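You operate a simulated robot arm through the tools that you are given. There is no shell and no other tool.

The job below is to be done with a simulated robot arm. You get a single attempt, and the scene is never put back.

JOB
Fit the fluted wheel and crimp the short brown duct at depth 5.
Fine: wheel in the grey cup, duct in the round dish, dial to OFF at the end; teal wheel and other short ducts stay.

It is judged by the outcome, as a careful person would: the job done as asked, and still so three seconds after it is handed in. It fails if anything else is knocked over, pushed out of place, dropped, spilled or broken.

ROBOT AND FRAMES
A 7-joint arm with a two-finger parallel gripper, fixed in place. Base frame: the origin is on the floor under the middle of its stand, x ahead of it, y to its left, z up. Readings come in m, degrees, newtons and seconds.
With the tool pointing down near the work surface it reaches from about 0.3 to 0.72 m from the base axis. Its first joint turns from -166.0 to 166.0 degrees. Payload 1.57 kg.
Tool frame: the origin (TCP) lies between the finger pads and is the grasp point; the fingertips stand 0.03 m ahead of it; z points along the fingers, y is the line along which they close. The gripper opens to 0.08 m. The fingers are 0.017 m wide and 0.012 m thick; the gripper's body (0.04 by 0.082 m) begins 0.08 m behind the TCP.
Orientation is that of the tool frame in the base frame, as a unit quaternion [x, y, z, w]. With the fingers straight down and closing along the base's y, the tool's x points along the base's -x, its y along +y and its z along -z.

CONTROLS
- The arm moves only by the tool apply_moves. Its argument "series" is a list that holds one entry, the list of rows, each a list of 7 numbers: the shift along the base's x, y, z in units of 200 mm (1.0 is 200 mm), then the turn, a rotation vector about the base's x, y, z in units of 45 degrees (1.0 is 45 degrees), then the gripper command, from -1 (fully open) to 1 (shut), values between in proportion. In form: [[[dx, dy, dz, rx, ry, rz, grip], ...]]. A call has 1 to 20 rows; each row is the pose to reach, as a shift and turn from the pose commanded when the call began. A call with a number of a shift or a turn outside -1 to 1 is refused whole. Rows are played at 5 a second. More than 0.05 m and 8.6 degrees between two rows, or a gripper value outside its range, and nothing of the call is played. A pose out of reach is approached as far as the arm can. The call stops where the force on the tool passes 40 N (or 10 N more than at its start, if that is more) or the arm is blocked; 0.2 s more then pass. The fingers move at their own pace (about 0.072 m/s each) and stop on an object; they squeeze with about 37 N. The grip force told is the motor's: it shows also when the fingers shut on nothing. Time passes only in rows, and 0.2 s behind the last, so rows that repeat a pose let the fingers close. The reply holds the time, the measured pose of the TCP, the force on the tool along the base axes, the opening and the grip force, in the units named above and with some noise, with the torque about the TCP (base axes, N m) and any sound that the robot's microphone picked up.
- Cameras (640 x 400 px; columns grow to the right, rows downward): "scene" is fixed at [0.0496, -0.4997, 1.4908]; the picture's right is [0.66, -0.75, 0.00], its down [-0.25, -0.22, -0.94] and it looks along [0.71, 0.62, -0.34] (base axes); focal length 314 px, centre (320, 200). "wrist" rides on the gripper at [0.072, -0.007, -0.122] in the tool frame; the picture's right is [0.09, 1.00, 0.00], its down [-0.84, 0.08, -0.54] and it looks along [-0.54, 0.05, 0.84] (tool axes); focal length 238 px, centre (320, 200).
- camera(camera): a new picture of that camera. The clock stands still meanwhile.
- lift_body(by): slides the trunk up (or, below 0, down) by that many m; the arm rides with it, the base frame stays. It gives what a move gives, with no picture.
- measure_at(camera, pixels): for up to 12 pixels [column, row] of the newest picture of that camera ("zoom" is the newest enlarged one), the place [x, y, z] in the base frame of the surface seen there, good to about 0.002 m. The clock stands still meanwhile.
- close_up(camera, box): a new picture of the part [left, top, right, bottom] of that camera's present view, enlarged. The clock stands still meanwhile.
- sign_off(): hands the job in; it is judged then, once.

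Leave the gripper open and the arm clear of the work at the hand-in unless told otherwise.

The tools are called after "Request:" by a JSON object that holds its "method" and its "body". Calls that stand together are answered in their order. apply_moves: Moves the arm, as the interface text tells. Its arguments: {"type":"object","properties":{"series":{"type":"array","items":{"type":"array","items":{"type":"array","items":{"type":"number"}}}}},"required":["series"]} The other tools are called the same way: lift_body (by) moves the trunk up or down; camera (camera) takes a picture; measure_at (camera, pixels) gives the place of the surface under pixels of a picture; close_up (camera, box) takes an enlarged picture of a part of a camera's view; sign_off () hands the job in.

At the start:

```text
time_s: 0.0
position: [0.3878, -0.0051, 1.3005]
tcp_rot: [0.0, 1.0, 0.0, 0.0]
ft_force: [-0.4, -0.8, 0.9]
ft_torque: [0.02, -0.04, -0.03]
finger_gap: 0.0798
grasp_force: 0.1
trunk travel left (down, up): [-0.4, 0.08]
```

scene: 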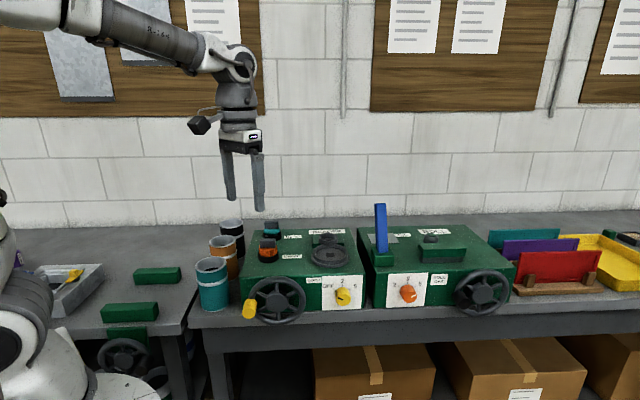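
wrist: 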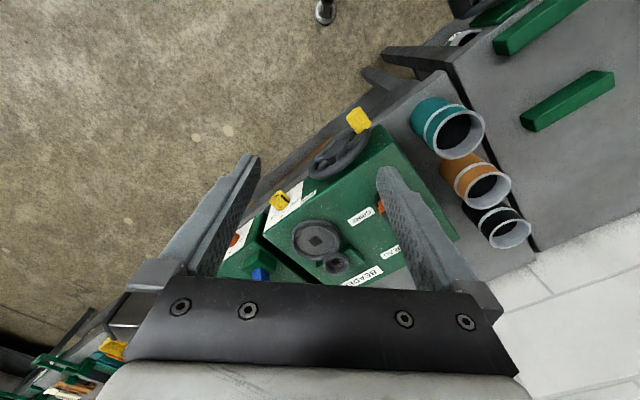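

I see a bench with two green machines, three cups (teal, orange, black) and other items. First I'll look at the scene more closely in enlarged views.

Request:
{"method": "close_up", "body": {"camera": "scene", "box": [180, 190, 380, 330]}}

Request:
{"method": "close_up", "body": {"camera": "scene", "box": [340, 190, 540, 330]}}

Request:
{"method": "close_up", "body": {"camera": "scene", "box": [480, 200, 640, 330]}}

Request:
{"method": "close_up", "body": {"camera": "scene", "box": [0, 220, 200, 400]}}

Request:
{"method": "close_up", "body": {"camera": "scene", "box": [40, 0, 260, 110]}}

Request:
{"method": "close_up", "body": {"camera": "scene", "box": [360, 0, 640, 120]}}

```text
2.86 times, centred on (280, 260) of scene
```

zoom: 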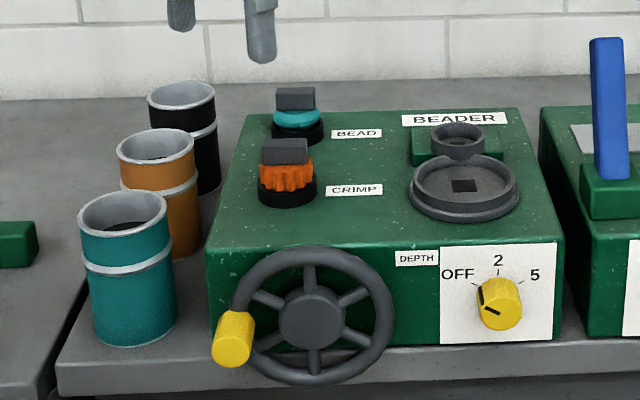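

```text
2.86 times, centred on (440, 260) of scene
```

zoom: 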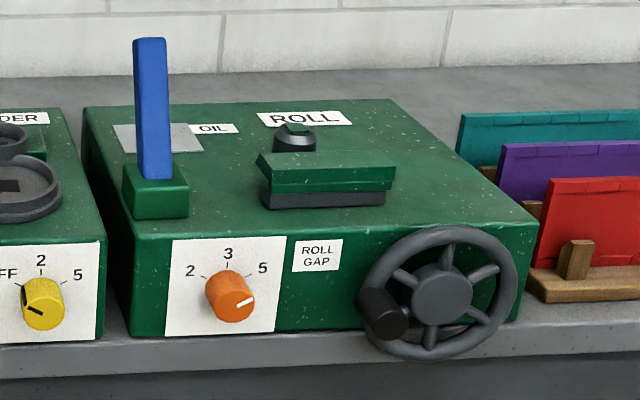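

```text
3.08 times, centred on (560, 265) of scene
```

zoom: 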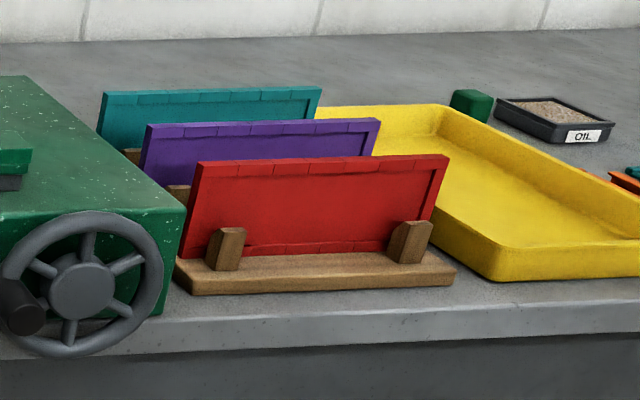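

```text
2.22 times, centred on (100, 310) of scene
```

zoom: 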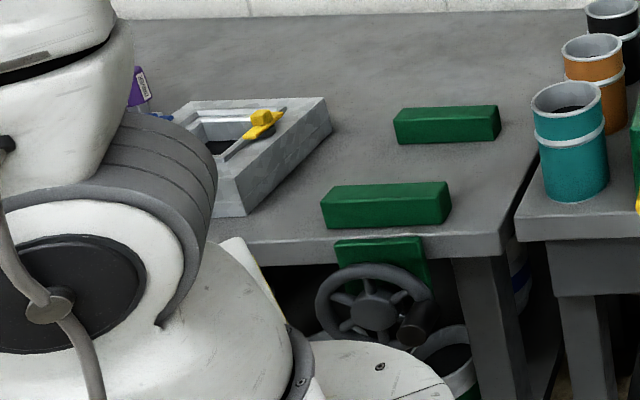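

```text
2.91 times, centred on (150, 55) of scene
```

zoom: 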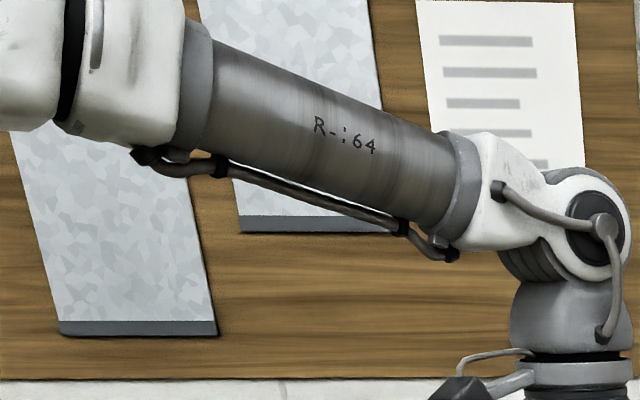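

```text
2.29 times, centred on (500, 60) of scene
```

zoom: 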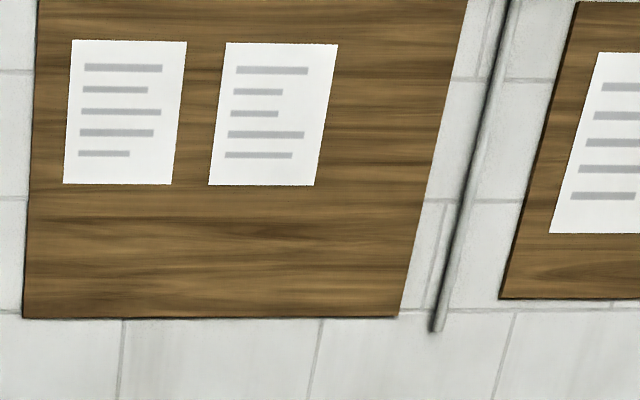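

The left machine is the BEADER. It has a teal BEAD wheel, an orange fluted CRIMP wheel, a dish with a small cup, a depth dial (OFF/2/5) and a crank with a yellow handle. Next I'll measure key points in the scene picture.

Request:
{"method": "camera", "body": {"camera": "scene"}}

Request:
{"method": "measure_at", "body": {"camera": "scene", "pixels": [[268, 242], [269, 254], [271, 228], [324, 255], [325, 236], [344, 294], [278, 301], [249, 309], [212, 262], [222, 241], [231, 223], [213, 320]]}}

Request:
{"method": "measure_at", "body": {"camera": "scene", "pixels": [[246, 272], [360, 274], [276, 231], [348, 232], [252, 300], [362, 306], [382, 262], [381, 206], [200, 318], [150, 274], [130, 312], [210, 225]]}}

Request:
{"method": "close_up", "body": {"camera": "scene", "box": [190, 210, 270, 320]}}

Request:
{"method": "close_up", "body": {"camera": "scene", "box": [225, 215, 305, 275]}}

Request:
{"method": "close_up", "body": {"camera": "scene", "box": [290, 220, 370, 275]}}

Request:
{"method": "close_up", "body": {"camera": "scene", "box": [300, 270, 370, 320]}}

Request:
{"method": "close_up", "body": {"camera": "scene", "box": [235, 265, 315, 330]}}

```text
taken
```

scene: 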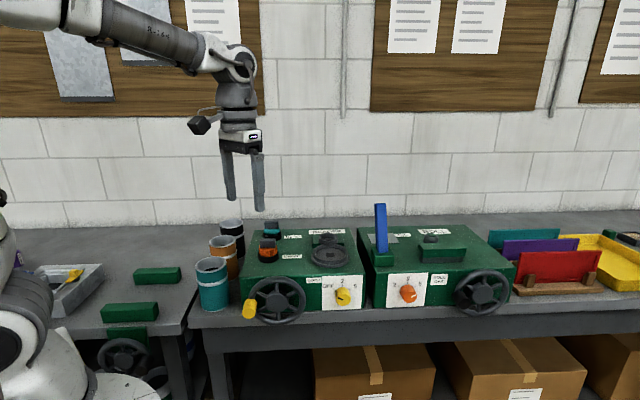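

```text
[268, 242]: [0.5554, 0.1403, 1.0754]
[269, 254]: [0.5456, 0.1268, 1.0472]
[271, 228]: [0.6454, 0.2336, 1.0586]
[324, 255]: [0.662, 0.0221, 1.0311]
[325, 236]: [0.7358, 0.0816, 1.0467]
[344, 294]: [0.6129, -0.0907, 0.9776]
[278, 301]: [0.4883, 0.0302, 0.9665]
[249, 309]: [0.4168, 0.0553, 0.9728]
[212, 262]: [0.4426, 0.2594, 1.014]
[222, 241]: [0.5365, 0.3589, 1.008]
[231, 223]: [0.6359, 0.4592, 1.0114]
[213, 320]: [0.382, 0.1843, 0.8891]
```

```text
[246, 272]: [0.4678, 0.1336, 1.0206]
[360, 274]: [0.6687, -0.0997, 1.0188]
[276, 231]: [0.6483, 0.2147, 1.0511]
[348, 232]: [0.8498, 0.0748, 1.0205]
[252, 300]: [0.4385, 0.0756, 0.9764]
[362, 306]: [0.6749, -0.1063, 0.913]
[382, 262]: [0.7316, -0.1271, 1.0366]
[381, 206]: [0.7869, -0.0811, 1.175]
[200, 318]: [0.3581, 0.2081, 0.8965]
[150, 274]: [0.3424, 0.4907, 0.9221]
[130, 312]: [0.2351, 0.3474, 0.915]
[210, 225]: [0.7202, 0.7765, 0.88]
```

```text
3.64 times, centred on (230, 265) of scene
```

zoom: 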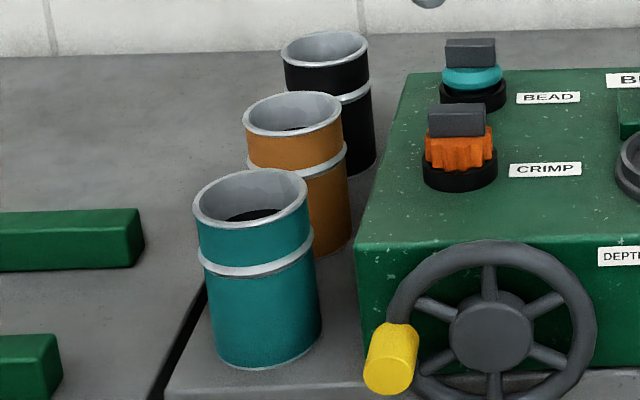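

```text
6.67 times, centred on (265, 245) of scene
```

zoom: 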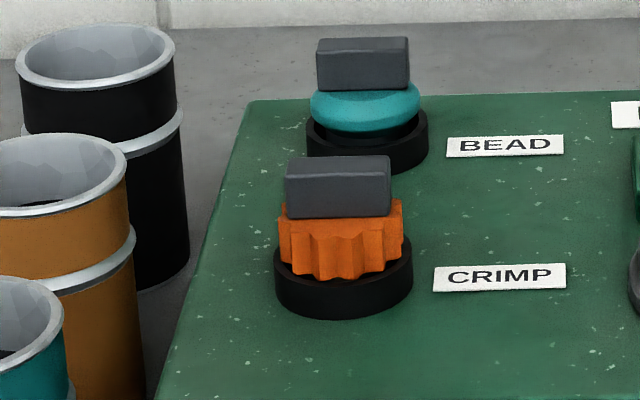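

```text
7.27 times, centred on (330, 248) of scene
```

zoom: 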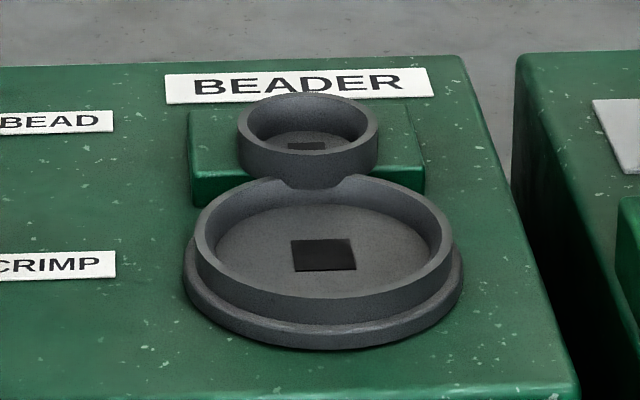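

```text
8.00 times, centred on (335, 295) of scene
```

zoom: 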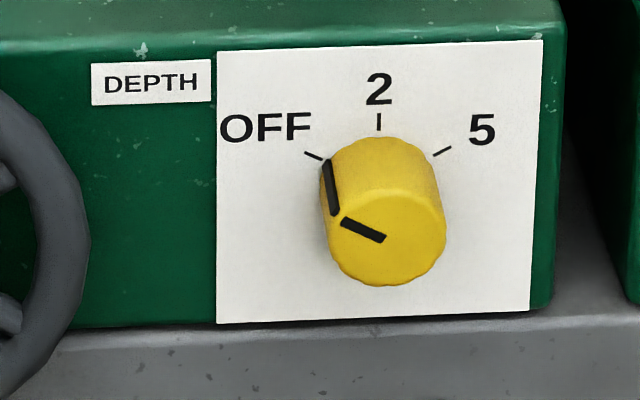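

```text
6.15 times, centred on (275, 298) of scene
```

zoom: 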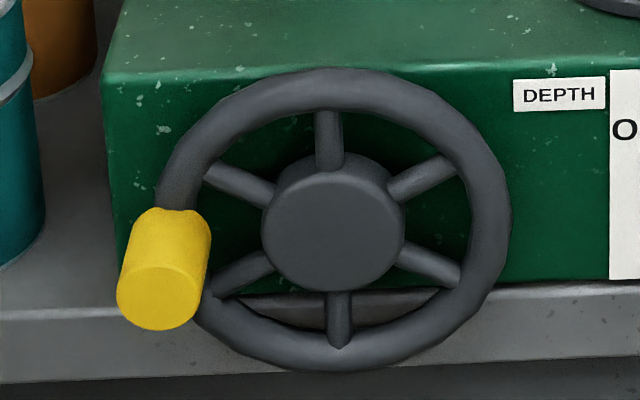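

The machine's front faces roughly (-0.76,-0.65). I'll measure details in enlarged pictures, starting with the ducts.

Request:
{"method": "close_up", "body": {"camera": "scene", "box": [190, 210, 270, 320]}}

Request:
{"method": "measure_at", "body": {"camera": "zoom", "pixels": [[246, 116], [340, 112], [290, 94], [290, 135], [300, 255], [295, 160], [350, 225], [196, 205], [306, 195], [250, 170], [250, 228], [260, 360]]}}

Request:
{"method": "measure_at", "body": {"camera": "zoom", "pixels": [[286, 50], [365, 48], [325, 33], [325, 68], [340, 245], [365, 172], [436, 118], [480, 118], [457, 128], [460, 180], [457, 150], [390, 375]]}}

```text
3.64 times, centred on (230, 265) of scene
```

zoom: 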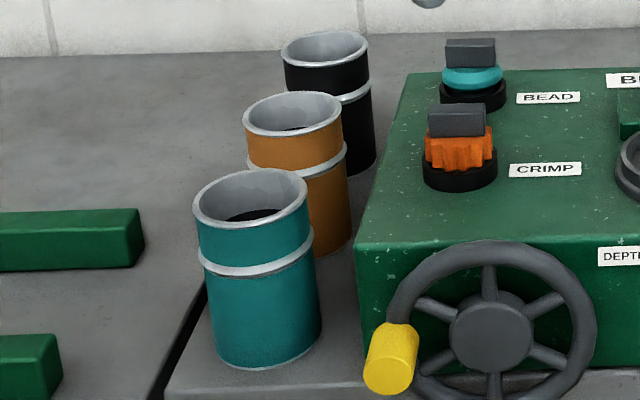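

```text
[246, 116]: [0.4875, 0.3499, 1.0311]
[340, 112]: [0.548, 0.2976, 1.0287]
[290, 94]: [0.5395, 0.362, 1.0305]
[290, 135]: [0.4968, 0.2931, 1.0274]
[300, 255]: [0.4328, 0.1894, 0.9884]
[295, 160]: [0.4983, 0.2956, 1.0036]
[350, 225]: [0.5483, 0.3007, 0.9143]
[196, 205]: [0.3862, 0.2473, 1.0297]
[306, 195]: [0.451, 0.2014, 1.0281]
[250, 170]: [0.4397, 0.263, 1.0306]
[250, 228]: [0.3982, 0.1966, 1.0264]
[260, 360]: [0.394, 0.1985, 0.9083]
```

```text
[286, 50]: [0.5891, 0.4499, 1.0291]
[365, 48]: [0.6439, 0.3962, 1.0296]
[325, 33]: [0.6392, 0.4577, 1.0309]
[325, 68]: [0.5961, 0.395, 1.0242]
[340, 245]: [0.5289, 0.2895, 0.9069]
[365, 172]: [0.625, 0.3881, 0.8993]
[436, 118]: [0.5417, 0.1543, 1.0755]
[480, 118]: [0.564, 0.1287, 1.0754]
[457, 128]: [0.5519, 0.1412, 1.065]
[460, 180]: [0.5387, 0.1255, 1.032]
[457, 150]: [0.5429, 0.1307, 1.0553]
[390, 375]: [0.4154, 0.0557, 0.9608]
```

The brown duct (middle, orange-brown) has a rim about 0.08 m across, centred near (0.518, 0.326) with its top at z 1.03. Next I'll measure the dish, cup, wheels, dial and crank in enlarged views.

Request:
{"method": "close_up", "body": {"camera": "scene", "box": [290, 220, 370, 275]}}

Request:
{"method": "measure_at", "body": {"camera": "zoom", "pixels": [[196, 235], [455, 235], [325, 310], [320, 218], [323, 252], [260, 230], [390, 230], [280, 178], [365, 178], [185, 275], [462, 270], [323, 345]]}}

Request:
{"method": "measure_at", "body": {"camera": "zoom", "pixels": [[242, 125], [374, 125], [308, 96], [308, 143], [305, 170], [280, 142], [335, 142], [305, 160], [200, 190], [415, 185], [215, 110], [410, 105]]}}

Request:
{"method": "close_up", "body": {"camera": "scene", "box": [225, 215, 305, 275]}}

Request:
{"method": "measure_at", "body": {"camera": "zoom", "pixels": [[290, 188], [386, 184], [292, 164], [386, 158], [338, 172], [338, 205], [340, 240], [280, 240], [400, 235], [280, 285], [410, 280], [342, 312]]}}

Request:
{"method": "measure_at", "body": {"camera": "zoom", "pixels": [[320, 56], [406, 55], [322, 40], [406, 38], [363, 48], [363, 70], [363, 115], [367, 165], [240, 300], [500, 330], [500, 200], [280, 120]]}}

Request:
{"method": "close_up", "body": {"camera": "scene", "box": [300, 270, 370, 320]}}

Request:
{"method": "measure_at", "body": {"camera": "zoom", "pixels": [[390, 240], [345, 220], [440, 245], [390, 205], [390, 280], [340, 240], [380, 150], [270, 200], [500, 200], [300, 300], [500, 300], [380, 60]]}}

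Request:
{"method": "close_up", "body": {"camera": "scene", "box": [235, 265, 315, 330]}}

Request:
{"method": "measure_at", "body": {"camera": "zoom", "pixels": [[160, 295], [165, 225], [330, 240], [330, 85], [495, 215], [335, 350], [200, 160], [460, 320], [125, 295], [200, 295], [160, 270], [160, 320]]}}

```text
7.27 times, centred on (330, 248) of scene
```

zoom: 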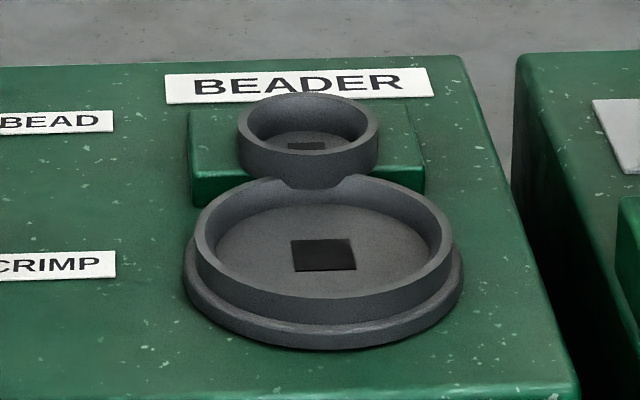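

```text
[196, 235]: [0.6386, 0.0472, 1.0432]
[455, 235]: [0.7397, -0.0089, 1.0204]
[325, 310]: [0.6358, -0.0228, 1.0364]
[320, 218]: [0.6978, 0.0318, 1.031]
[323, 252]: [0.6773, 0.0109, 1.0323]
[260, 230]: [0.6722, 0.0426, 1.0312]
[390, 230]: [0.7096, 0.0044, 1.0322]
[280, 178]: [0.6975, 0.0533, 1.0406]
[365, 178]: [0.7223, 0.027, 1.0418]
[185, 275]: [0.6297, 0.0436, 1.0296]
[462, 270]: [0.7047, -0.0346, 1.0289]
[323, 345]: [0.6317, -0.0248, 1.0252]
```

```text
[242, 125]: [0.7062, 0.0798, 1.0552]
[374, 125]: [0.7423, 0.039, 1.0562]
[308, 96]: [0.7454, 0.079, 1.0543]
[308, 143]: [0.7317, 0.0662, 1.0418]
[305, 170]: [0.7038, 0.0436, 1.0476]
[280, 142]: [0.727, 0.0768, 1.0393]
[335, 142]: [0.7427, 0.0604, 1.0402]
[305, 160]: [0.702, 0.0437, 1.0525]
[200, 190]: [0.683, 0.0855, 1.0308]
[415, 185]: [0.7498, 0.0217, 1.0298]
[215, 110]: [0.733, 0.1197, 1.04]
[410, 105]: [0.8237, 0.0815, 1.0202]
```

```text
6.67 times, centred on (265, 245) of scene
```

zoom: 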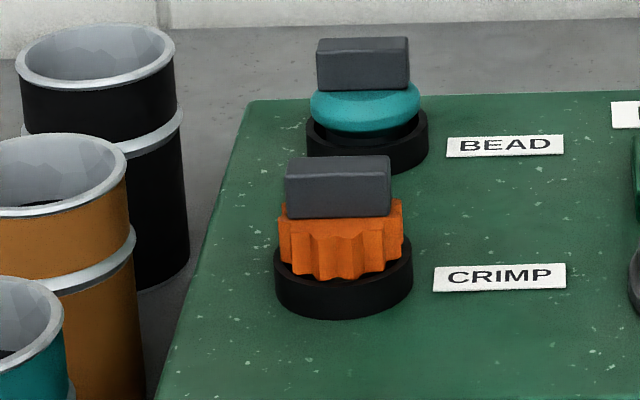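

```text
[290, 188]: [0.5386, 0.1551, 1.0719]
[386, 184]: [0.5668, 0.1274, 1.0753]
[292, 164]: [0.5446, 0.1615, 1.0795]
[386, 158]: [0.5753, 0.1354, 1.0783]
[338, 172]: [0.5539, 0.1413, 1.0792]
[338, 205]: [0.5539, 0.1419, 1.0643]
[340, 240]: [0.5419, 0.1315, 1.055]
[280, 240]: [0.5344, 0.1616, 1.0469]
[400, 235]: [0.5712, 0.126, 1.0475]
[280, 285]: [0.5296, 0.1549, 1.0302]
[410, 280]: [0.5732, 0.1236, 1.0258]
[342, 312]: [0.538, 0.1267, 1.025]
```

```text
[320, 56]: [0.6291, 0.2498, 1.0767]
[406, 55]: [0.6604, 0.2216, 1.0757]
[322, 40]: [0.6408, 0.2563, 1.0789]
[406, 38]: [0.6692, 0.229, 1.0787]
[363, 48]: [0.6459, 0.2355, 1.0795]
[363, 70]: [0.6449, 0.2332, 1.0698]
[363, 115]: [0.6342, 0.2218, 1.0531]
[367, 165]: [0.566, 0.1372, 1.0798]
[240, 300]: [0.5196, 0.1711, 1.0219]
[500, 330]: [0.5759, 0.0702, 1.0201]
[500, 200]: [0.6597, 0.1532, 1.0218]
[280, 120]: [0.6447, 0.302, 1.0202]
```

```text
8.00 times, centred on (335, 295) of scene
```

zoom: 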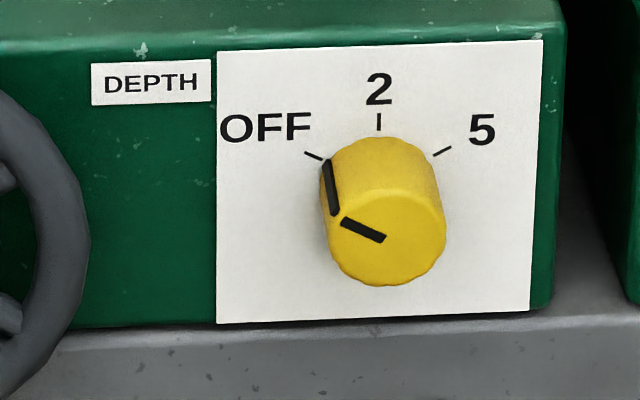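

```text
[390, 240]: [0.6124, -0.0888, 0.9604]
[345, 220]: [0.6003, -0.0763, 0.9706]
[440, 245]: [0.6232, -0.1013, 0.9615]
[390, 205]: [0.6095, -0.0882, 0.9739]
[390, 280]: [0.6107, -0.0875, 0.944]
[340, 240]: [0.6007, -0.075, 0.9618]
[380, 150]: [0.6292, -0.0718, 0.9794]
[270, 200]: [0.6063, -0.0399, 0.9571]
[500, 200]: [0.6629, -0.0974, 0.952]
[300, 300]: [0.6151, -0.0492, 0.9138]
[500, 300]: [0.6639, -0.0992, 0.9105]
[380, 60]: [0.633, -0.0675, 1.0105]
```

```text
6.15 times, centred on (275, 298) of scene
```

zoom: 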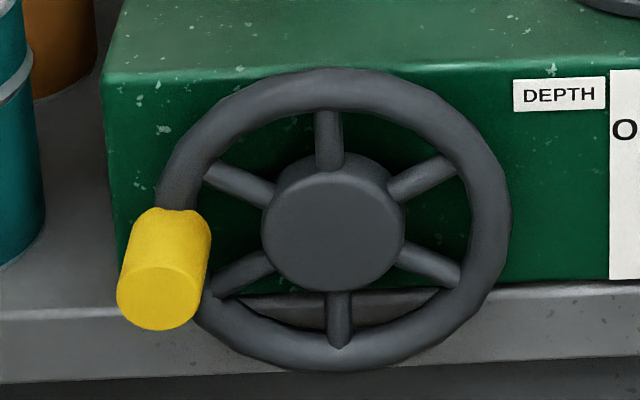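

```text
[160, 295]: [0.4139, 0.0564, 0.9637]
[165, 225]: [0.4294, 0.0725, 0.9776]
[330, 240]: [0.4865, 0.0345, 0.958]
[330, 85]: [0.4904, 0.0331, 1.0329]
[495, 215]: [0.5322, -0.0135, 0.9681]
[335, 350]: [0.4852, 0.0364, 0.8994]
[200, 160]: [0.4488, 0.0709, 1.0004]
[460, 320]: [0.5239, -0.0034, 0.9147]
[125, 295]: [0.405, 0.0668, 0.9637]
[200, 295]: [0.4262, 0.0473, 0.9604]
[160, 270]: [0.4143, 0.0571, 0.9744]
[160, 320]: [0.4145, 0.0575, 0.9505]
```

Readings show the machine is yawed 45°: back = (0.707, 0.707) and right = (0.707, -0.707). In those axes:

- **Crimp wheel handle block:** near (0.557, 0.145), top z 1.079, thin side along "back".
- **Cup:** centre near (0.725, 0.060).
- **Dish:** centre near (0.673, 0.010).

I'll move above the crimp wheel with the tool yawed -45° to inspect it with the wrist camera.

Request:
{"method": "apply_moves", "body": {"series": [[[0.085, 0.075, -0.04, 0, 0, -0.1, -1], [0.169, 0.15, -0.08, 0, 0, -0.2, -1], [0.254, 0.225, -0.12, 0, 0, -0.3, -1], [0.338, 0.3, -0.16, 0, 0, -0.4, -1], [0.423, 0.375, -0.2, 0, 0, -0.5, -1], [0.508, 0.45, -0.24, 0, 0, -0.6, -1], [0.592, 0.525, -0.28, 0, 0, -0.7, -1], [0.677, 0.6, -0.32, 0, 0, -0.8, -1], [0.761, 0.675, -0.36, 0, 0, -0.9, -1], [0.846, 0.751, -0.4, 0, 0, -1.0, -1], [0.846, 0.751, -0.4, 0, 0, -1.0, -1]]]}}

Request:
{"method": "camera", "body": {"camera": "wrist"}}

Request:
{"method": "camera", "body": {"camera": "scene"}}

```text
time_s: 2.4
position: [0.5563, 0.1437, 1.2203]
tcp_rot: [0.384, 0.923, -0.001, 0.0]
ft_force: [0.3, -0.8, -0.2]
ft_torque: [-0.02, 0.0, 0.0]
finger_gap: 0.0799
grasp_force: 0.1
trunk travel left (down, up): [-0.4, 0.08]
```

```text
taken
```

wrist: 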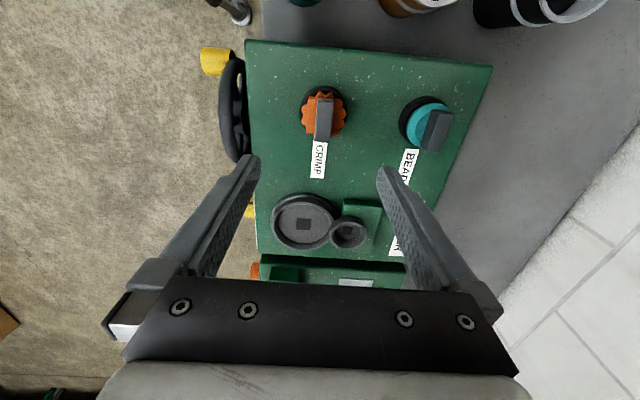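

```text
taken
```

scene: 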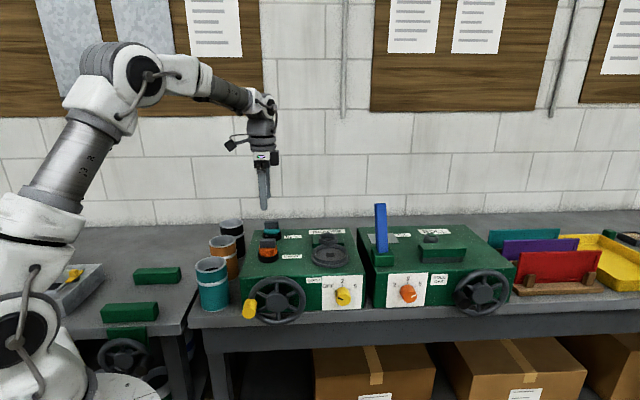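

The wrist picture shows the crimp wheel at (323,113), the bead wheel at (430,125), the dish at (303,222) and the cup at (348,233). I'll zoom in and measure them from above.

Request:
{"method": "close_up", "body": {"camera": "wrist", "box": [280, 70, 380, 190]}}

Request:
{"method": "measure_at", "body": {"camera": "wrist", "pixels": [[317, 98], [331, 98], [317, 112], [331, 112], [324, 105], [303, 113], [346, 113], [323, 91], [341, 95], [300, 105], [323, 137], [343, 100]]}}

Request:
{"method": "close_up", "body": {"camera": "wrist", "box": [260, 180, 400, 270]}}

Request:
{"method": "measure_at", "body": {"camera": "zoom", "pixels": [[65, 185], [330, 180], [195, 70], [190, 310], [195, 200], [85, 185], [400, 185], [335, 240], [470, 240], [400, 300], [405, 240], [355, 240]]}}

```text
3.33 times, centred on (330, 130) of wrist
```

zoom: 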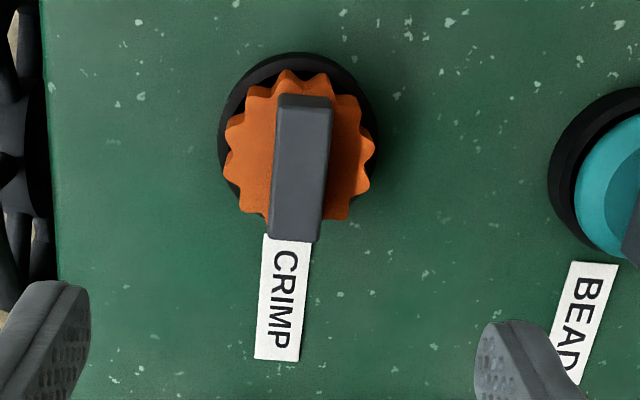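

```text
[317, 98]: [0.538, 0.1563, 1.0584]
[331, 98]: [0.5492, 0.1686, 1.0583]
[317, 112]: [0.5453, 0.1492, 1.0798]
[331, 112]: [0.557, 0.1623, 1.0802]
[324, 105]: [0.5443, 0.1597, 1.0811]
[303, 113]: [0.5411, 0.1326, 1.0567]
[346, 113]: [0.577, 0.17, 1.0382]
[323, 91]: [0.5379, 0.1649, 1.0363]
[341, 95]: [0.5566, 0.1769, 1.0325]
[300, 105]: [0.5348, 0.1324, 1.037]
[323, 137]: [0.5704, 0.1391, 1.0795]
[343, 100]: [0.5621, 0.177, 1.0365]
```

```text
4.44 times, centred on (330, 225) of wrist
```

zoom: 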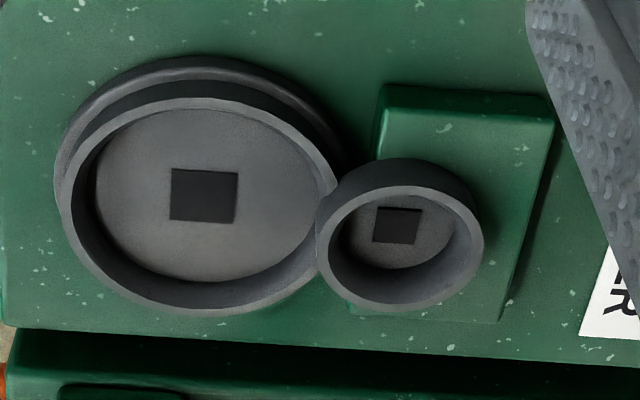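

```text
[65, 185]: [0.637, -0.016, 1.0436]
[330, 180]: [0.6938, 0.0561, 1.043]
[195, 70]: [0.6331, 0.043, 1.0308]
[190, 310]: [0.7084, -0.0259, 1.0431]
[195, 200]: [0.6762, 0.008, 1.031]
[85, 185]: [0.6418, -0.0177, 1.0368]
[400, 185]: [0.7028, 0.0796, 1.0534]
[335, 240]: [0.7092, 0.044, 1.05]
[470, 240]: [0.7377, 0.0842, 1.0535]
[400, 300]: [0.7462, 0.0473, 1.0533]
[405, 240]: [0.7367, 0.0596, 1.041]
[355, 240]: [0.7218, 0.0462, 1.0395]
```

The wheel's handle block top is at z 1.08, centred near (0.5586, 0.149), and is about 20 mm thick. The wheel's top face is at about 1.0575. I'll go down to z 1.13 over it and look again to fine-align.

Request:
{"method": "apply_moves", "body": {"series": [[[0.004, 0.007, -0.12, 0, 0, 0, -1], [0.008, 0.016, -0.24, 0, 0, 0, -1], [0.012, 0.027, -0.36, 0, 0, 0, -1], [0.012, 0.027, -0.45, 0, 0, 0, -1], [0.012, 0.027, -0.45, 0, 0, 0, -1]]]}}

Request:
{"method": "close_up", "body": {"camera": "wrist", "box": [240, 100, 400, 220]}}

Request:
{"method": "close_up", "body": {"camera": "scene", "box": [225, 190, 305, 275]}}

```text
time_s: 3.6
position: [0.56, 0.1498, 1.1286]
tcp_rot: [0.383, 0.924, 0.0, 0.0]
ft_force: [-0.4, -0.8, -0.6]
ft_torque: [0.0, -0.01, -0.01]
finger_gap: 0.0801
grasp_force: 0.0
trunk travel left (down, up): [-0.4, 0.08]
```

```text
3.33 times, centred on (320, 160) of wrist
```

zoom: 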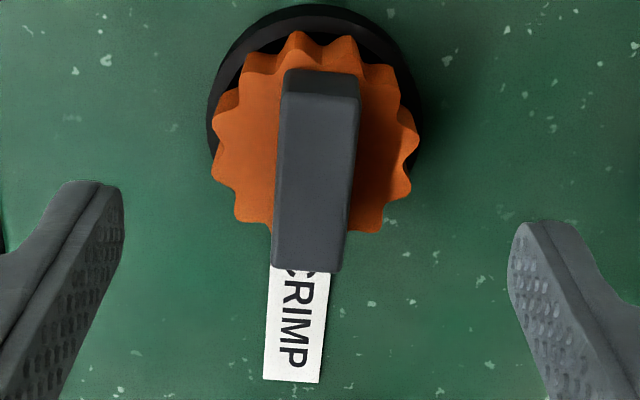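

```text
4.71 times, centred on (265, 232) of scene
```

zoom: 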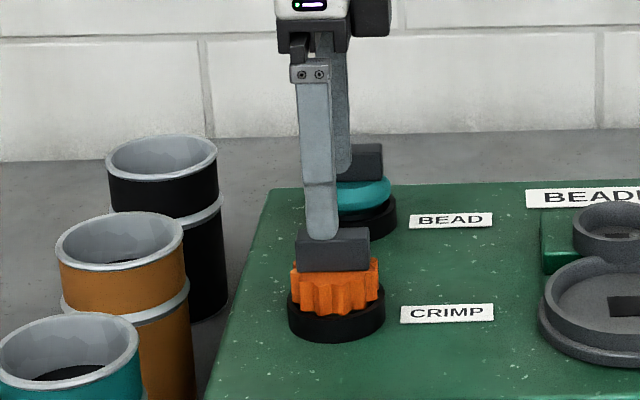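

The block spans about columns 307–330 in the wrist view. I'll measure its edges in a fresh wrist picture.

Request:
{"method": "close_up", "body": {"camera": "wrist", "box": [240, 100, 400, 220]}}

Request:
{"method": "measure_at", "body": {"camera": "zoom", "pixels": [[282, 130], [354, 130], [318, 130], [280, 180], [350, 180], [278, 230], [345, 230], [318, 105], [310, 260], [240, 150], [395, 150], [310, 60]]}}

```text
3.33 times, centred on (320, 160) of wrist
```

zoom: 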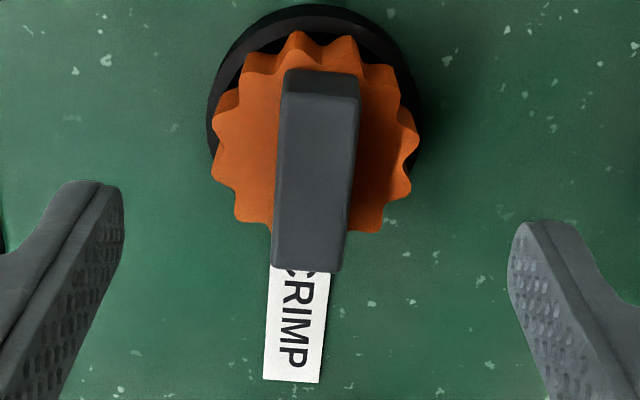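

```text
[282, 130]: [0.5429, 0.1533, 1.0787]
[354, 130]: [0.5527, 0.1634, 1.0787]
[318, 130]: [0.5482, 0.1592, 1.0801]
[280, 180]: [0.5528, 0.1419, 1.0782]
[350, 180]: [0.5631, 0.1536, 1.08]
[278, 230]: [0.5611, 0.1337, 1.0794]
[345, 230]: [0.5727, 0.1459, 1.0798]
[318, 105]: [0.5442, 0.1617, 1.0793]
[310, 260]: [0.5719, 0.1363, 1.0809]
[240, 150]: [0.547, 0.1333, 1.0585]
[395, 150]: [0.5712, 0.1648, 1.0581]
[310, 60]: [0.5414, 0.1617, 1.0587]
```

The block's centre is s=0.4995, t=0.2897, which is (0.558, 0.1485). I'll shift by (-1.6, -1.6) mm, lower to z≈1.091 so the fingertips stop about 3.5 mm above the wheel's face, and close.

Request:
{"method": "apply_moves", "body": {"series": [[[-0.008, -0.008, 0, 0, 0, 0, -1], [-0.008, -0.008, -0.07, 0, 0, 0, -1], [-0.008, -0.008, -0.14, 0, 0, 0, -1], [-0.008, -0.008, -0.193, 0, 0, 0, -1], [-0.008, -0.008, -0.193, 0, 0, 0, -0.5], [-0.008, -0.008, -0.193, 0, 0, 0, 0], [-0.008, -0.008, -0.193, 0, 0, 0, 0.5], [-0.008, -0.008, -0.193, 0, 0, 0, 1], [-0.008, -0.008, -0.193, 0, 0, 0, 1], [-0.008, -0.008, -0.193, 0, 0, 0, 1]]]}}

Request:
{"method": "close_up", "body": {"camera": "scene", "box": [225, 190, 305, 275]}}

Request:
{"method": "camera", "body": {"camera": "wrist"}}

```text
time_s: 5.8
position: [0.5576, 0.1481, 1.0905]
tcp_rot: [0.383, 0.924, 0.0, 0.0]
ft_force: [-0.2, 0.4, -0.2]
ft_torque: [0.0, 0.01, 0.0]
finger_gap: 0.0172
grasp_force: 31.7
trunk travel left (down, up): [-0.4, 0.08]
```

```text
4.71 times, centred on (265, 232) of scene
```

zoom: 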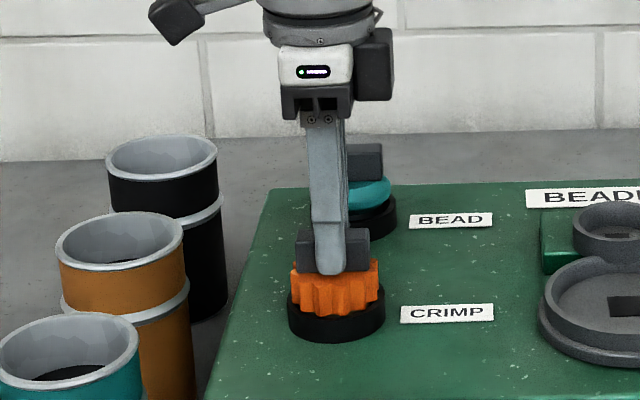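

```text
taken
```

wrist: 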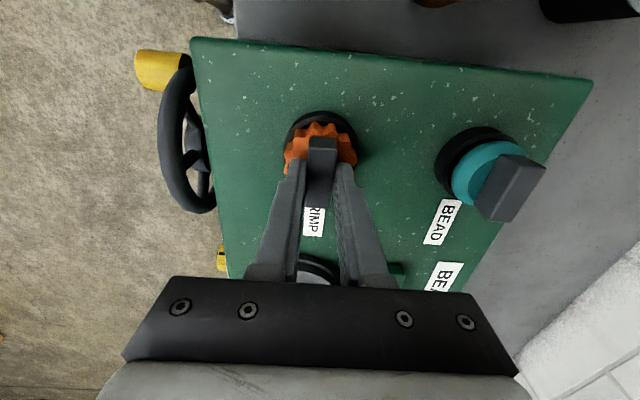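

The block is gripped at 17.2 mm with almost no side force. Now I'll lift the wheel straight up slowly and look at it.

Request:
{"method": "apply_moves", "body": {"series": [[[0, 0, 0.03, 0, 0, 0, 1], [0, 0, 0.06, 0, 0, 0, 1], [0, 0, 0.1, 0, 0, 0, 1], [0, 0, 0.16, 0, 0, 0, 1], [0, 0, 0.24, 0, 0, 0, 1], [0, 0, 0.34, 0, 0, 0, 1], [0, 0, 0.45, 0, 0, 0, 1], [0, 0, 0.55, 0, 0, 0, 1], [0, 0, 0.55, 0, 0, 0, 1]]]}}

Request:
{"method": "close_up", "body": {"camera": "scene", "box": [215, 180, 365, 275]}}

Request:
{"method": "camera", "body": {"camera": "wrist"}}

```text
time_s: 7.8
position: [0.5573, 0.1483, 1.2013]
tcp_rot: [0.383, 0.924, 0.001, 0.0]
ft_force: [0.8, -0.1, -1.6]
ft_torque: [-0.02, 0.0, -0.03]
finger_gap: 0.0174
grasp_force: 32.2
trunk travel left (down, up): [-0.4, 0.08]
```

```text
4.21 times, centred on (290, 228) of scene
```

zoom: 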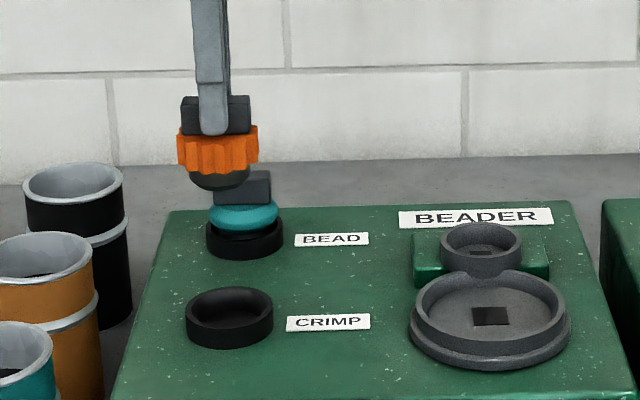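

```text
taken
```

wrist: 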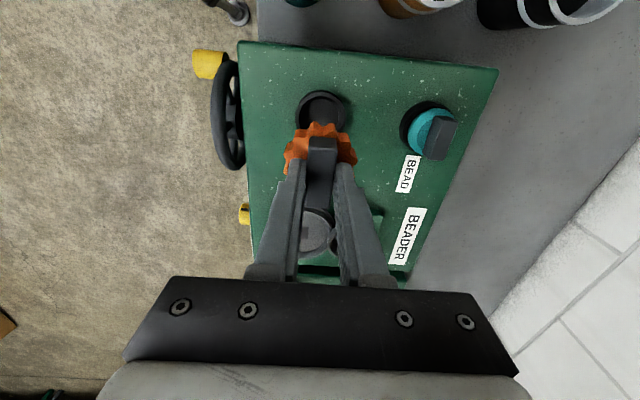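

The wheel came out cleanly; it has a round tapered hub underneath. I'll zoom in on the cup and dish in the scene view and measure several rim points to find the centres accurately.

Request:
{"method": "close_up", "body": {"camera": "scene", "box": [310, 225, 350, 250]}}

Request:
{"method": "close_up", "body": {"camera": "scene", "box": [255, 205, 285, 230]}}

```text
16.00 times, centred on (330, 238) of scene
```

zoom: 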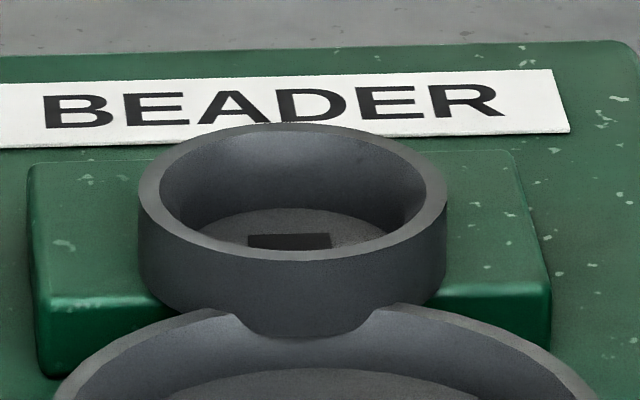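

```text
16.00 times, centred on (270, 218) of scene
```

zoom: 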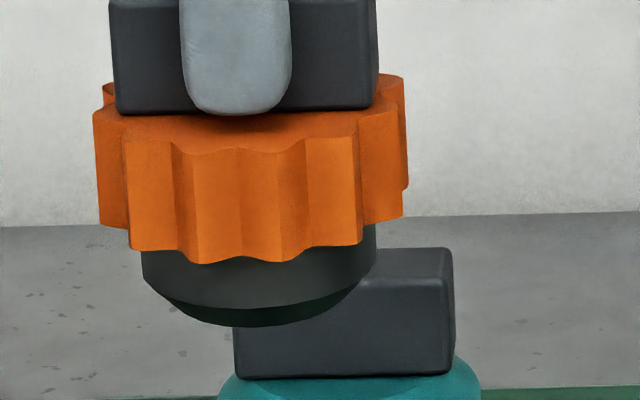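

The hub is round with a chamfered bottom, which will tolerate small errors. I'll measure the cup rim points now.

Request:
{"method": "close_up", "body": {"camera": "scene", "box": [310, 225, 350, 250]}}

Request:
{"method": "measure_at", "body": {"camera": "zoom", "pixels": [[150, 195], [436, 195], [293, 128], [293, 254], [200, 145], [390, 145], [190, 232], [400, 232], [293, 290], [250, 240], [330, 240], [293, 225]]}}

Request:
{"method": "close_up", "body": {"camera": "scene", "box": [300, 235, 360, 275]}}

Request:
{"method": "measure_at", "body": {"camera": "zoom", "pixels": [[155, 165], [475, 160], [315, 255], [200, 100], [430, 100], [195, 225], [445, 215], [135, 220], [495, 200], [315, 300], [310, 130], [310, 170]]}}

```text
16.00 times, centred on (330, 238) of scene
```

zoom: 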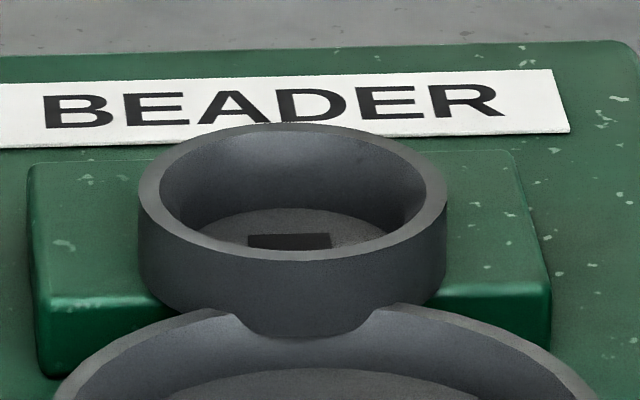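

```text
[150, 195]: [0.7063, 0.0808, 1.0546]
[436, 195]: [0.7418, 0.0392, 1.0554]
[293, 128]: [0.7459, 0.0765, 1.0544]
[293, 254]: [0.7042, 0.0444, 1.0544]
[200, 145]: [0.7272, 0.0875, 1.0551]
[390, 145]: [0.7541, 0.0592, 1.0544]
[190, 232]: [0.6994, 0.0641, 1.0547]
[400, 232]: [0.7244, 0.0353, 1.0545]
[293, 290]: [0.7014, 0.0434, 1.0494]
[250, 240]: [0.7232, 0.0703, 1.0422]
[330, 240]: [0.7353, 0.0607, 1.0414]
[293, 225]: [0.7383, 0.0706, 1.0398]
```

```text
10.00 times, centred on (330, 255) of scene
```

zoom: 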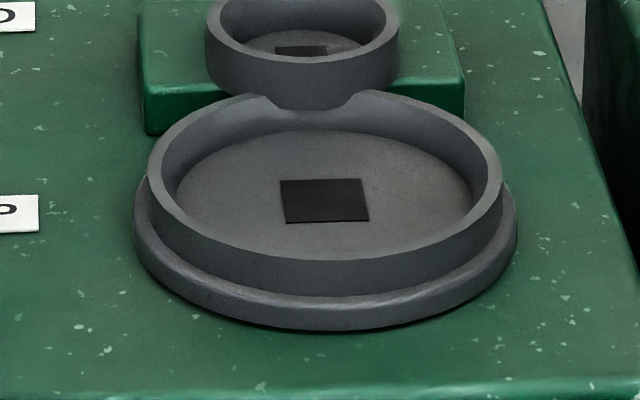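

```text
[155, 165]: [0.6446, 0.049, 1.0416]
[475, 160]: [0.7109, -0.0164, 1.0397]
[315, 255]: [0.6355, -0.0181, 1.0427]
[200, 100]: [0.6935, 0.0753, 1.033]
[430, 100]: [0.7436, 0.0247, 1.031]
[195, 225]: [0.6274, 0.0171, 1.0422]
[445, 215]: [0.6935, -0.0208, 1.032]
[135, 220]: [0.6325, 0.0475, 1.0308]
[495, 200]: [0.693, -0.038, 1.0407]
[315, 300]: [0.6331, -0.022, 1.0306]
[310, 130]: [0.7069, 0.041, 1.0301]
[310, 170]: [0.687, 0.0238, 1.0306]
```

The cup centre works out to (0.7251, 0.0606), with the rim at z 1.0545 and floor at 1.0405. Next I'll check the empty stand's rim and floor heights, to know how high the wheel will sit in the cup.

Request:
{"method": "close_up", "body": {"camera": "scene", "box": [250, 240, 290, 270]}}

Request:
{"method": "measure_at", "body": {"camera": "zoom", "pixels": [[205, 190], [445, 190], [320, 138], [320, 235], [320, 200], [280, 205], [370, 205], [320, 175], [320, 155], [240, 190], [410, 190], [320, 260]]}}

```text
13.33 times, centred on (270, 255) of scene
```

zoom: 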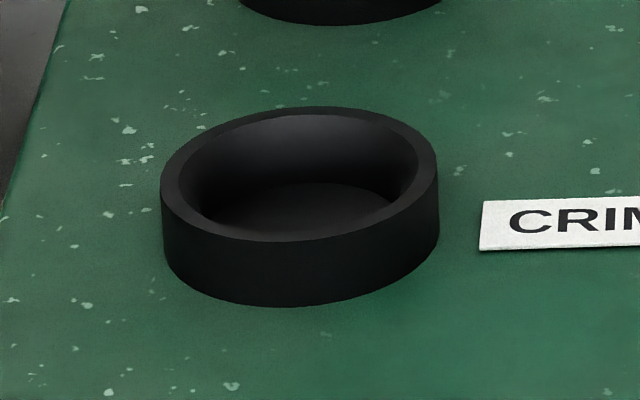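

```text
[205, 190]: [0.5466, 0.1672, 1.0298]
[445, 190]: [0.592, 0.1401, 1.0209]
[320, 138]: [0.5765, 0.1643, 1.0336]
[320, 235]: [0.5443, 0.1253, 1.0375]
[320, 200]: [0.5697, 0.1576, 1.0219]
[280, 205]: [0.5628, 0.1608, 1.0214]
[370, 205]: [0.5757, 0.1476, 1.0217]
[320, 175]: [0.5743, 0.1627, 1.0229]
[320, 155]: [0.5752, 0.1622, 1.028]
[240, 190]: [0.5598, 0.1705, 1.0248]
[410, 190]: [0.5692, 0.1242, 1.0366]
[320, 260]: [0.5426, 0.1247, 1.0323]
```

The stand floor is at 1.0217 and the cup floor at 1.0405, so the wheel should seat with the TCP at about z 1.109. I'll carry the wheel at z 1.20 to above the cup at (0.725, 0.0606).

Request:
{"method": "apply_moves", "body": {"series": [[[0.084, -0.044, 0, 0, 0, 0, 1], [0.168, -0.088, 0, 0, 0, 0, 1], [0.252, -0.132, 0, 0, 0, 0, 1], [0.336, -0.175, 0, 0, 0, 0, 1], [0.42, -0.219, 0, 0, 0, 0, 1], [0.503, -0.263, 0, 0, 0, 0, 1], [0.587, -0.307, 0, 0, 0, 0, 1], [0.671, -0.351, 0, 0, 0, 0, 1], [0.755, -0.395, 0, 0, 0, 0, 1], [0.838, -0.439, 0, 0, 0, 0, 1], [0.838, -0.439, 0, 0, 0, 0, 1]]]}}

Request:
{"method": "camera", "body": {"camera": "scene"}}

Request:
{"method": "close_up", "body": {"camera": "scene", "box": [295, 190, 365, 260]}}

Request:
{"method": "camera", "body": {"camera": "wrist"}}

```text
time_s: 10.2
position: [0.6919, 0.0657, 1.1937]
tcp_rot: [0.382, 0.924, 0.0, 0.0]
ft_force: [0.1, 0.0, -0.6]
ft_torque: [0.01, 0.0, 0.03]
finger_gap: 0.017
grasp_force: 32.3
out of reach, approached as far as the arm can: row 8, 9, 10, 11
trunk travel left (down, up): [-0.4, 0.08]
```

```text
taken
```

scene: 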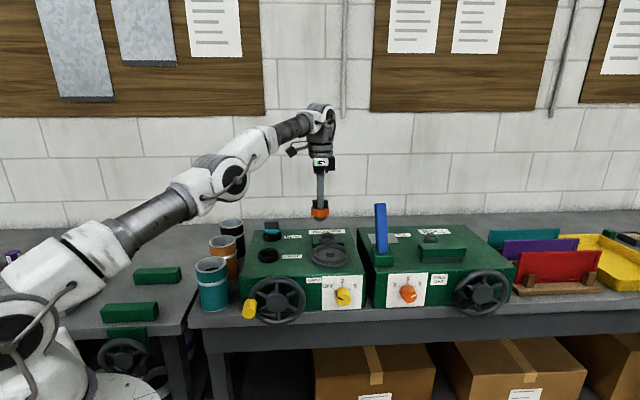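

```text
5.71 times, centred on (330, 225) of scene
```

zoom: 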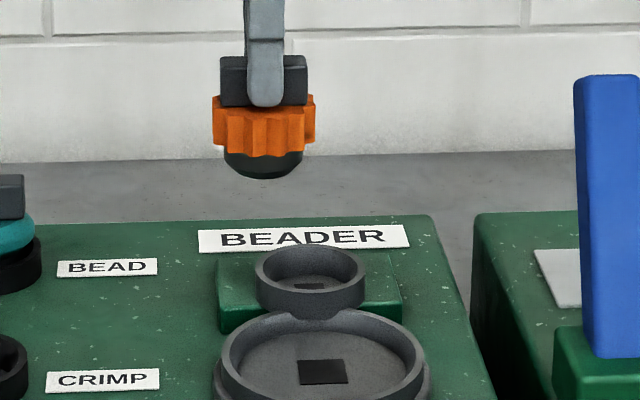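

```text
taken
```

wrist: 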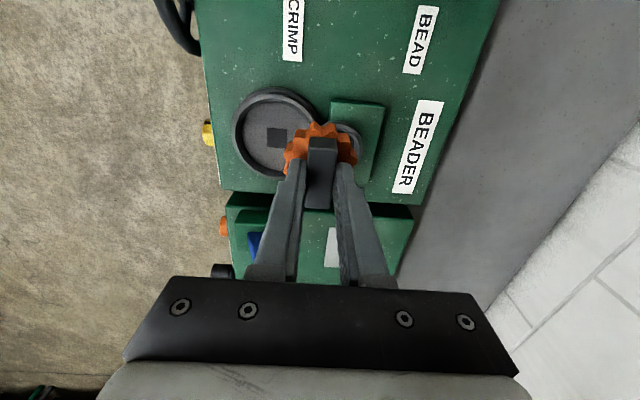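

The arm ran out of reach at (0.692, 0.066) because the shoulder is lower than needed. Raising the trunk by 0.08 m will extend the reach, so I'll do that with the wheel held.

Request:
{"method": "lift_body", "body": {"by": 0.08}}

```text
time_s: 11.4
position: [0.6913, 0.0646, 1.2735]
tcp_rot: [0.383, 0.924, -0.001, 0.001]
ft_force: [-0.4, 0.7, -0.9]
ft_torque: [-0.06, 0.0, 0.02]
finger_gap: 0.0175
grasp_force: 32.2
trunk travel left (down, up): [-0.48, 0.0]
```

The trunk is now up and the TCP is at z 1.2735. I'll lower by 0.08 m in small steps and see what the pose reads.

Request:
{"method": "apply_moves", "body": {"series": [[[0, 0, -0.05, 0, 0, 0, 1], [0, 0, -0.15, 0, 0, 0, 1], [0, 0, -0.25, 0, 0, 0, 1], [0, 0, -0.35, 0, 0, 0, 1], [0, 0, -0.4, 0, 0, 0, 1], [0, 0, -0.4, 0, 0, 0, 1]]]}}

```text
time_s: 12.8
position: [0.6906, 0.065, 1.1941]
tcp_rot: [0.384, 0.924, 0.0, 0.0]
ft_force: [0.9, 0.1, -1.7]
ft_torque: [0.0, 0.03, -0.02]
finger_gap: 0.0172
grasp_force: 31.8
trunk travel left (down, up): [-0.48, 0.0]
```

The commanded pose follows the reached pose. Now I'll move to (0.7252, 0.0606) and lower to z≈1.145, so the hub bottom hangs about 2 cm above the cup.

Request:
{"method": "apply_moves", "body": {"series": [[[0.043, -0.0055, 0, 0, 0, 0, 1], [0.086, -0.011, 0, 0, 0, 0, 1], [0.129, -0.0165, 0, 0, 0, 0, 1], [0.171, -0.022, 0, 0, 0, 0, 1], [0.171, -0.022, -0.08, 0, 0, 0, 1], [0.171, -0.022, -0.16, 0, 0, 0, 1], [0.171, -0.022, -0.245, 0, 0, 0, 1], [0.171, -0.022, -0.245, 0, 0, 0, 1], [0.171, -0.022, -0.245, 0, 0, 0, 1]]]}}

Request:
{"method": "close_up", "body": {"camera": "scene", "box": [295, 190, 365, 260]}}

Request:
{"method": "camera", "body": {"camera": "wrist"}}

```text
time_s: 14.8
position: [0.717, 0.0594, 1.144]
tcp_rot: [0.383, 0.924, 0.0, 0.0]
ft_force: [0.1, 0.0, -0.8]
ft_torque: [0.02, 0.0, -0.03]
finger_gap: 0.0172
grasp_force: 32.1
out of reach, approached as far as the arm can: row 3, 4, 5, 6, 7, 8, 9
trunk travel left (down, up): [-0.48, 0.0]
```

```text
5.71 times, centred on (330, 225) of scene
```

zoom: 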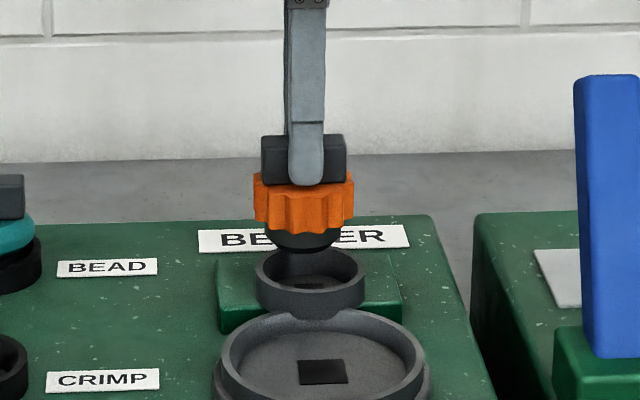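

```text
taken
```

wrist: 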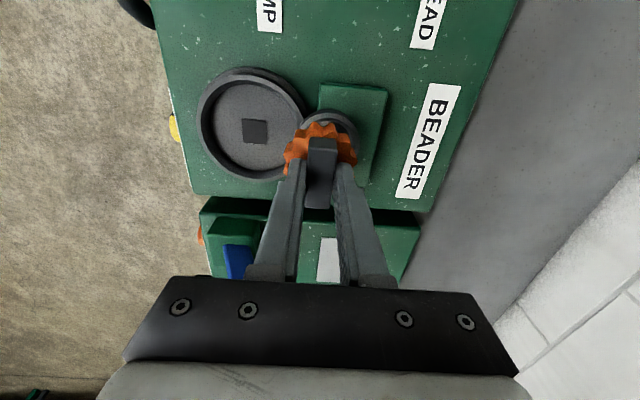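

With the tool vertical the reach limit is about 0.72 m, which leaves me 8 mm short. A 3.5° outward tilt about base y moves the hub outward enough, and the hub's 5 mm clearance and chamfer tolerate that. I'll apply the tilt and set the TCP at about (0.721, 0.0606) while staying at z 1.144.

Request:
{"method": "apply_moves", "body": {"series": [[[0, 0, 0, 0, -0.039, 0, 1], [0, 0, 0, 0, -0.078, 0, 1], [0.01, 0.003, 0, 0, -0.078, 0, 1], [0.02, 0.006, 0, 0, -0.078, 0, 1], [0.02, 0.006, 0, 0, -0.078, 0, 1], [0.02, 0.006, 0, 0, -0.078, 0, 1]]]}}

Request:
{"method": "close_up", "body": {"camera": "scene", "box": [295, 190, 365, 260]}}

```text
time_s: 16.2
position: [0.7211, 0.0607, 1.1425]
tcp_rot: [0.383, 0.923, 0.012, 0.027]
ft_force: [0.1, 0.1, -1.3]
ft_torque: [0.0, -0.01, -0.01]
finger_gap: 0.0174
grasp_force: 32.3
trunk travel left (down, up): [-0.48, 0.0]
```

```text
5.71 times, centred on (330, 225) of scene
```

zoom: 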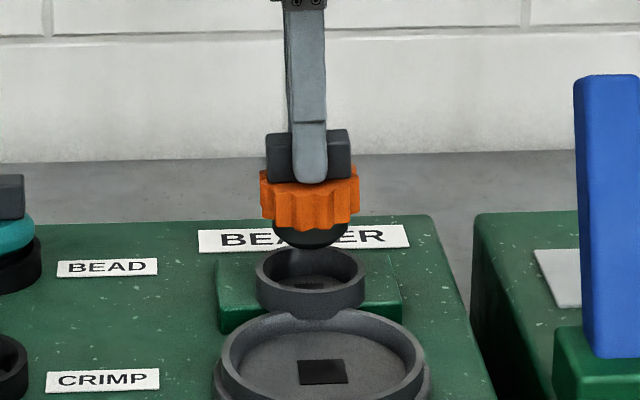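

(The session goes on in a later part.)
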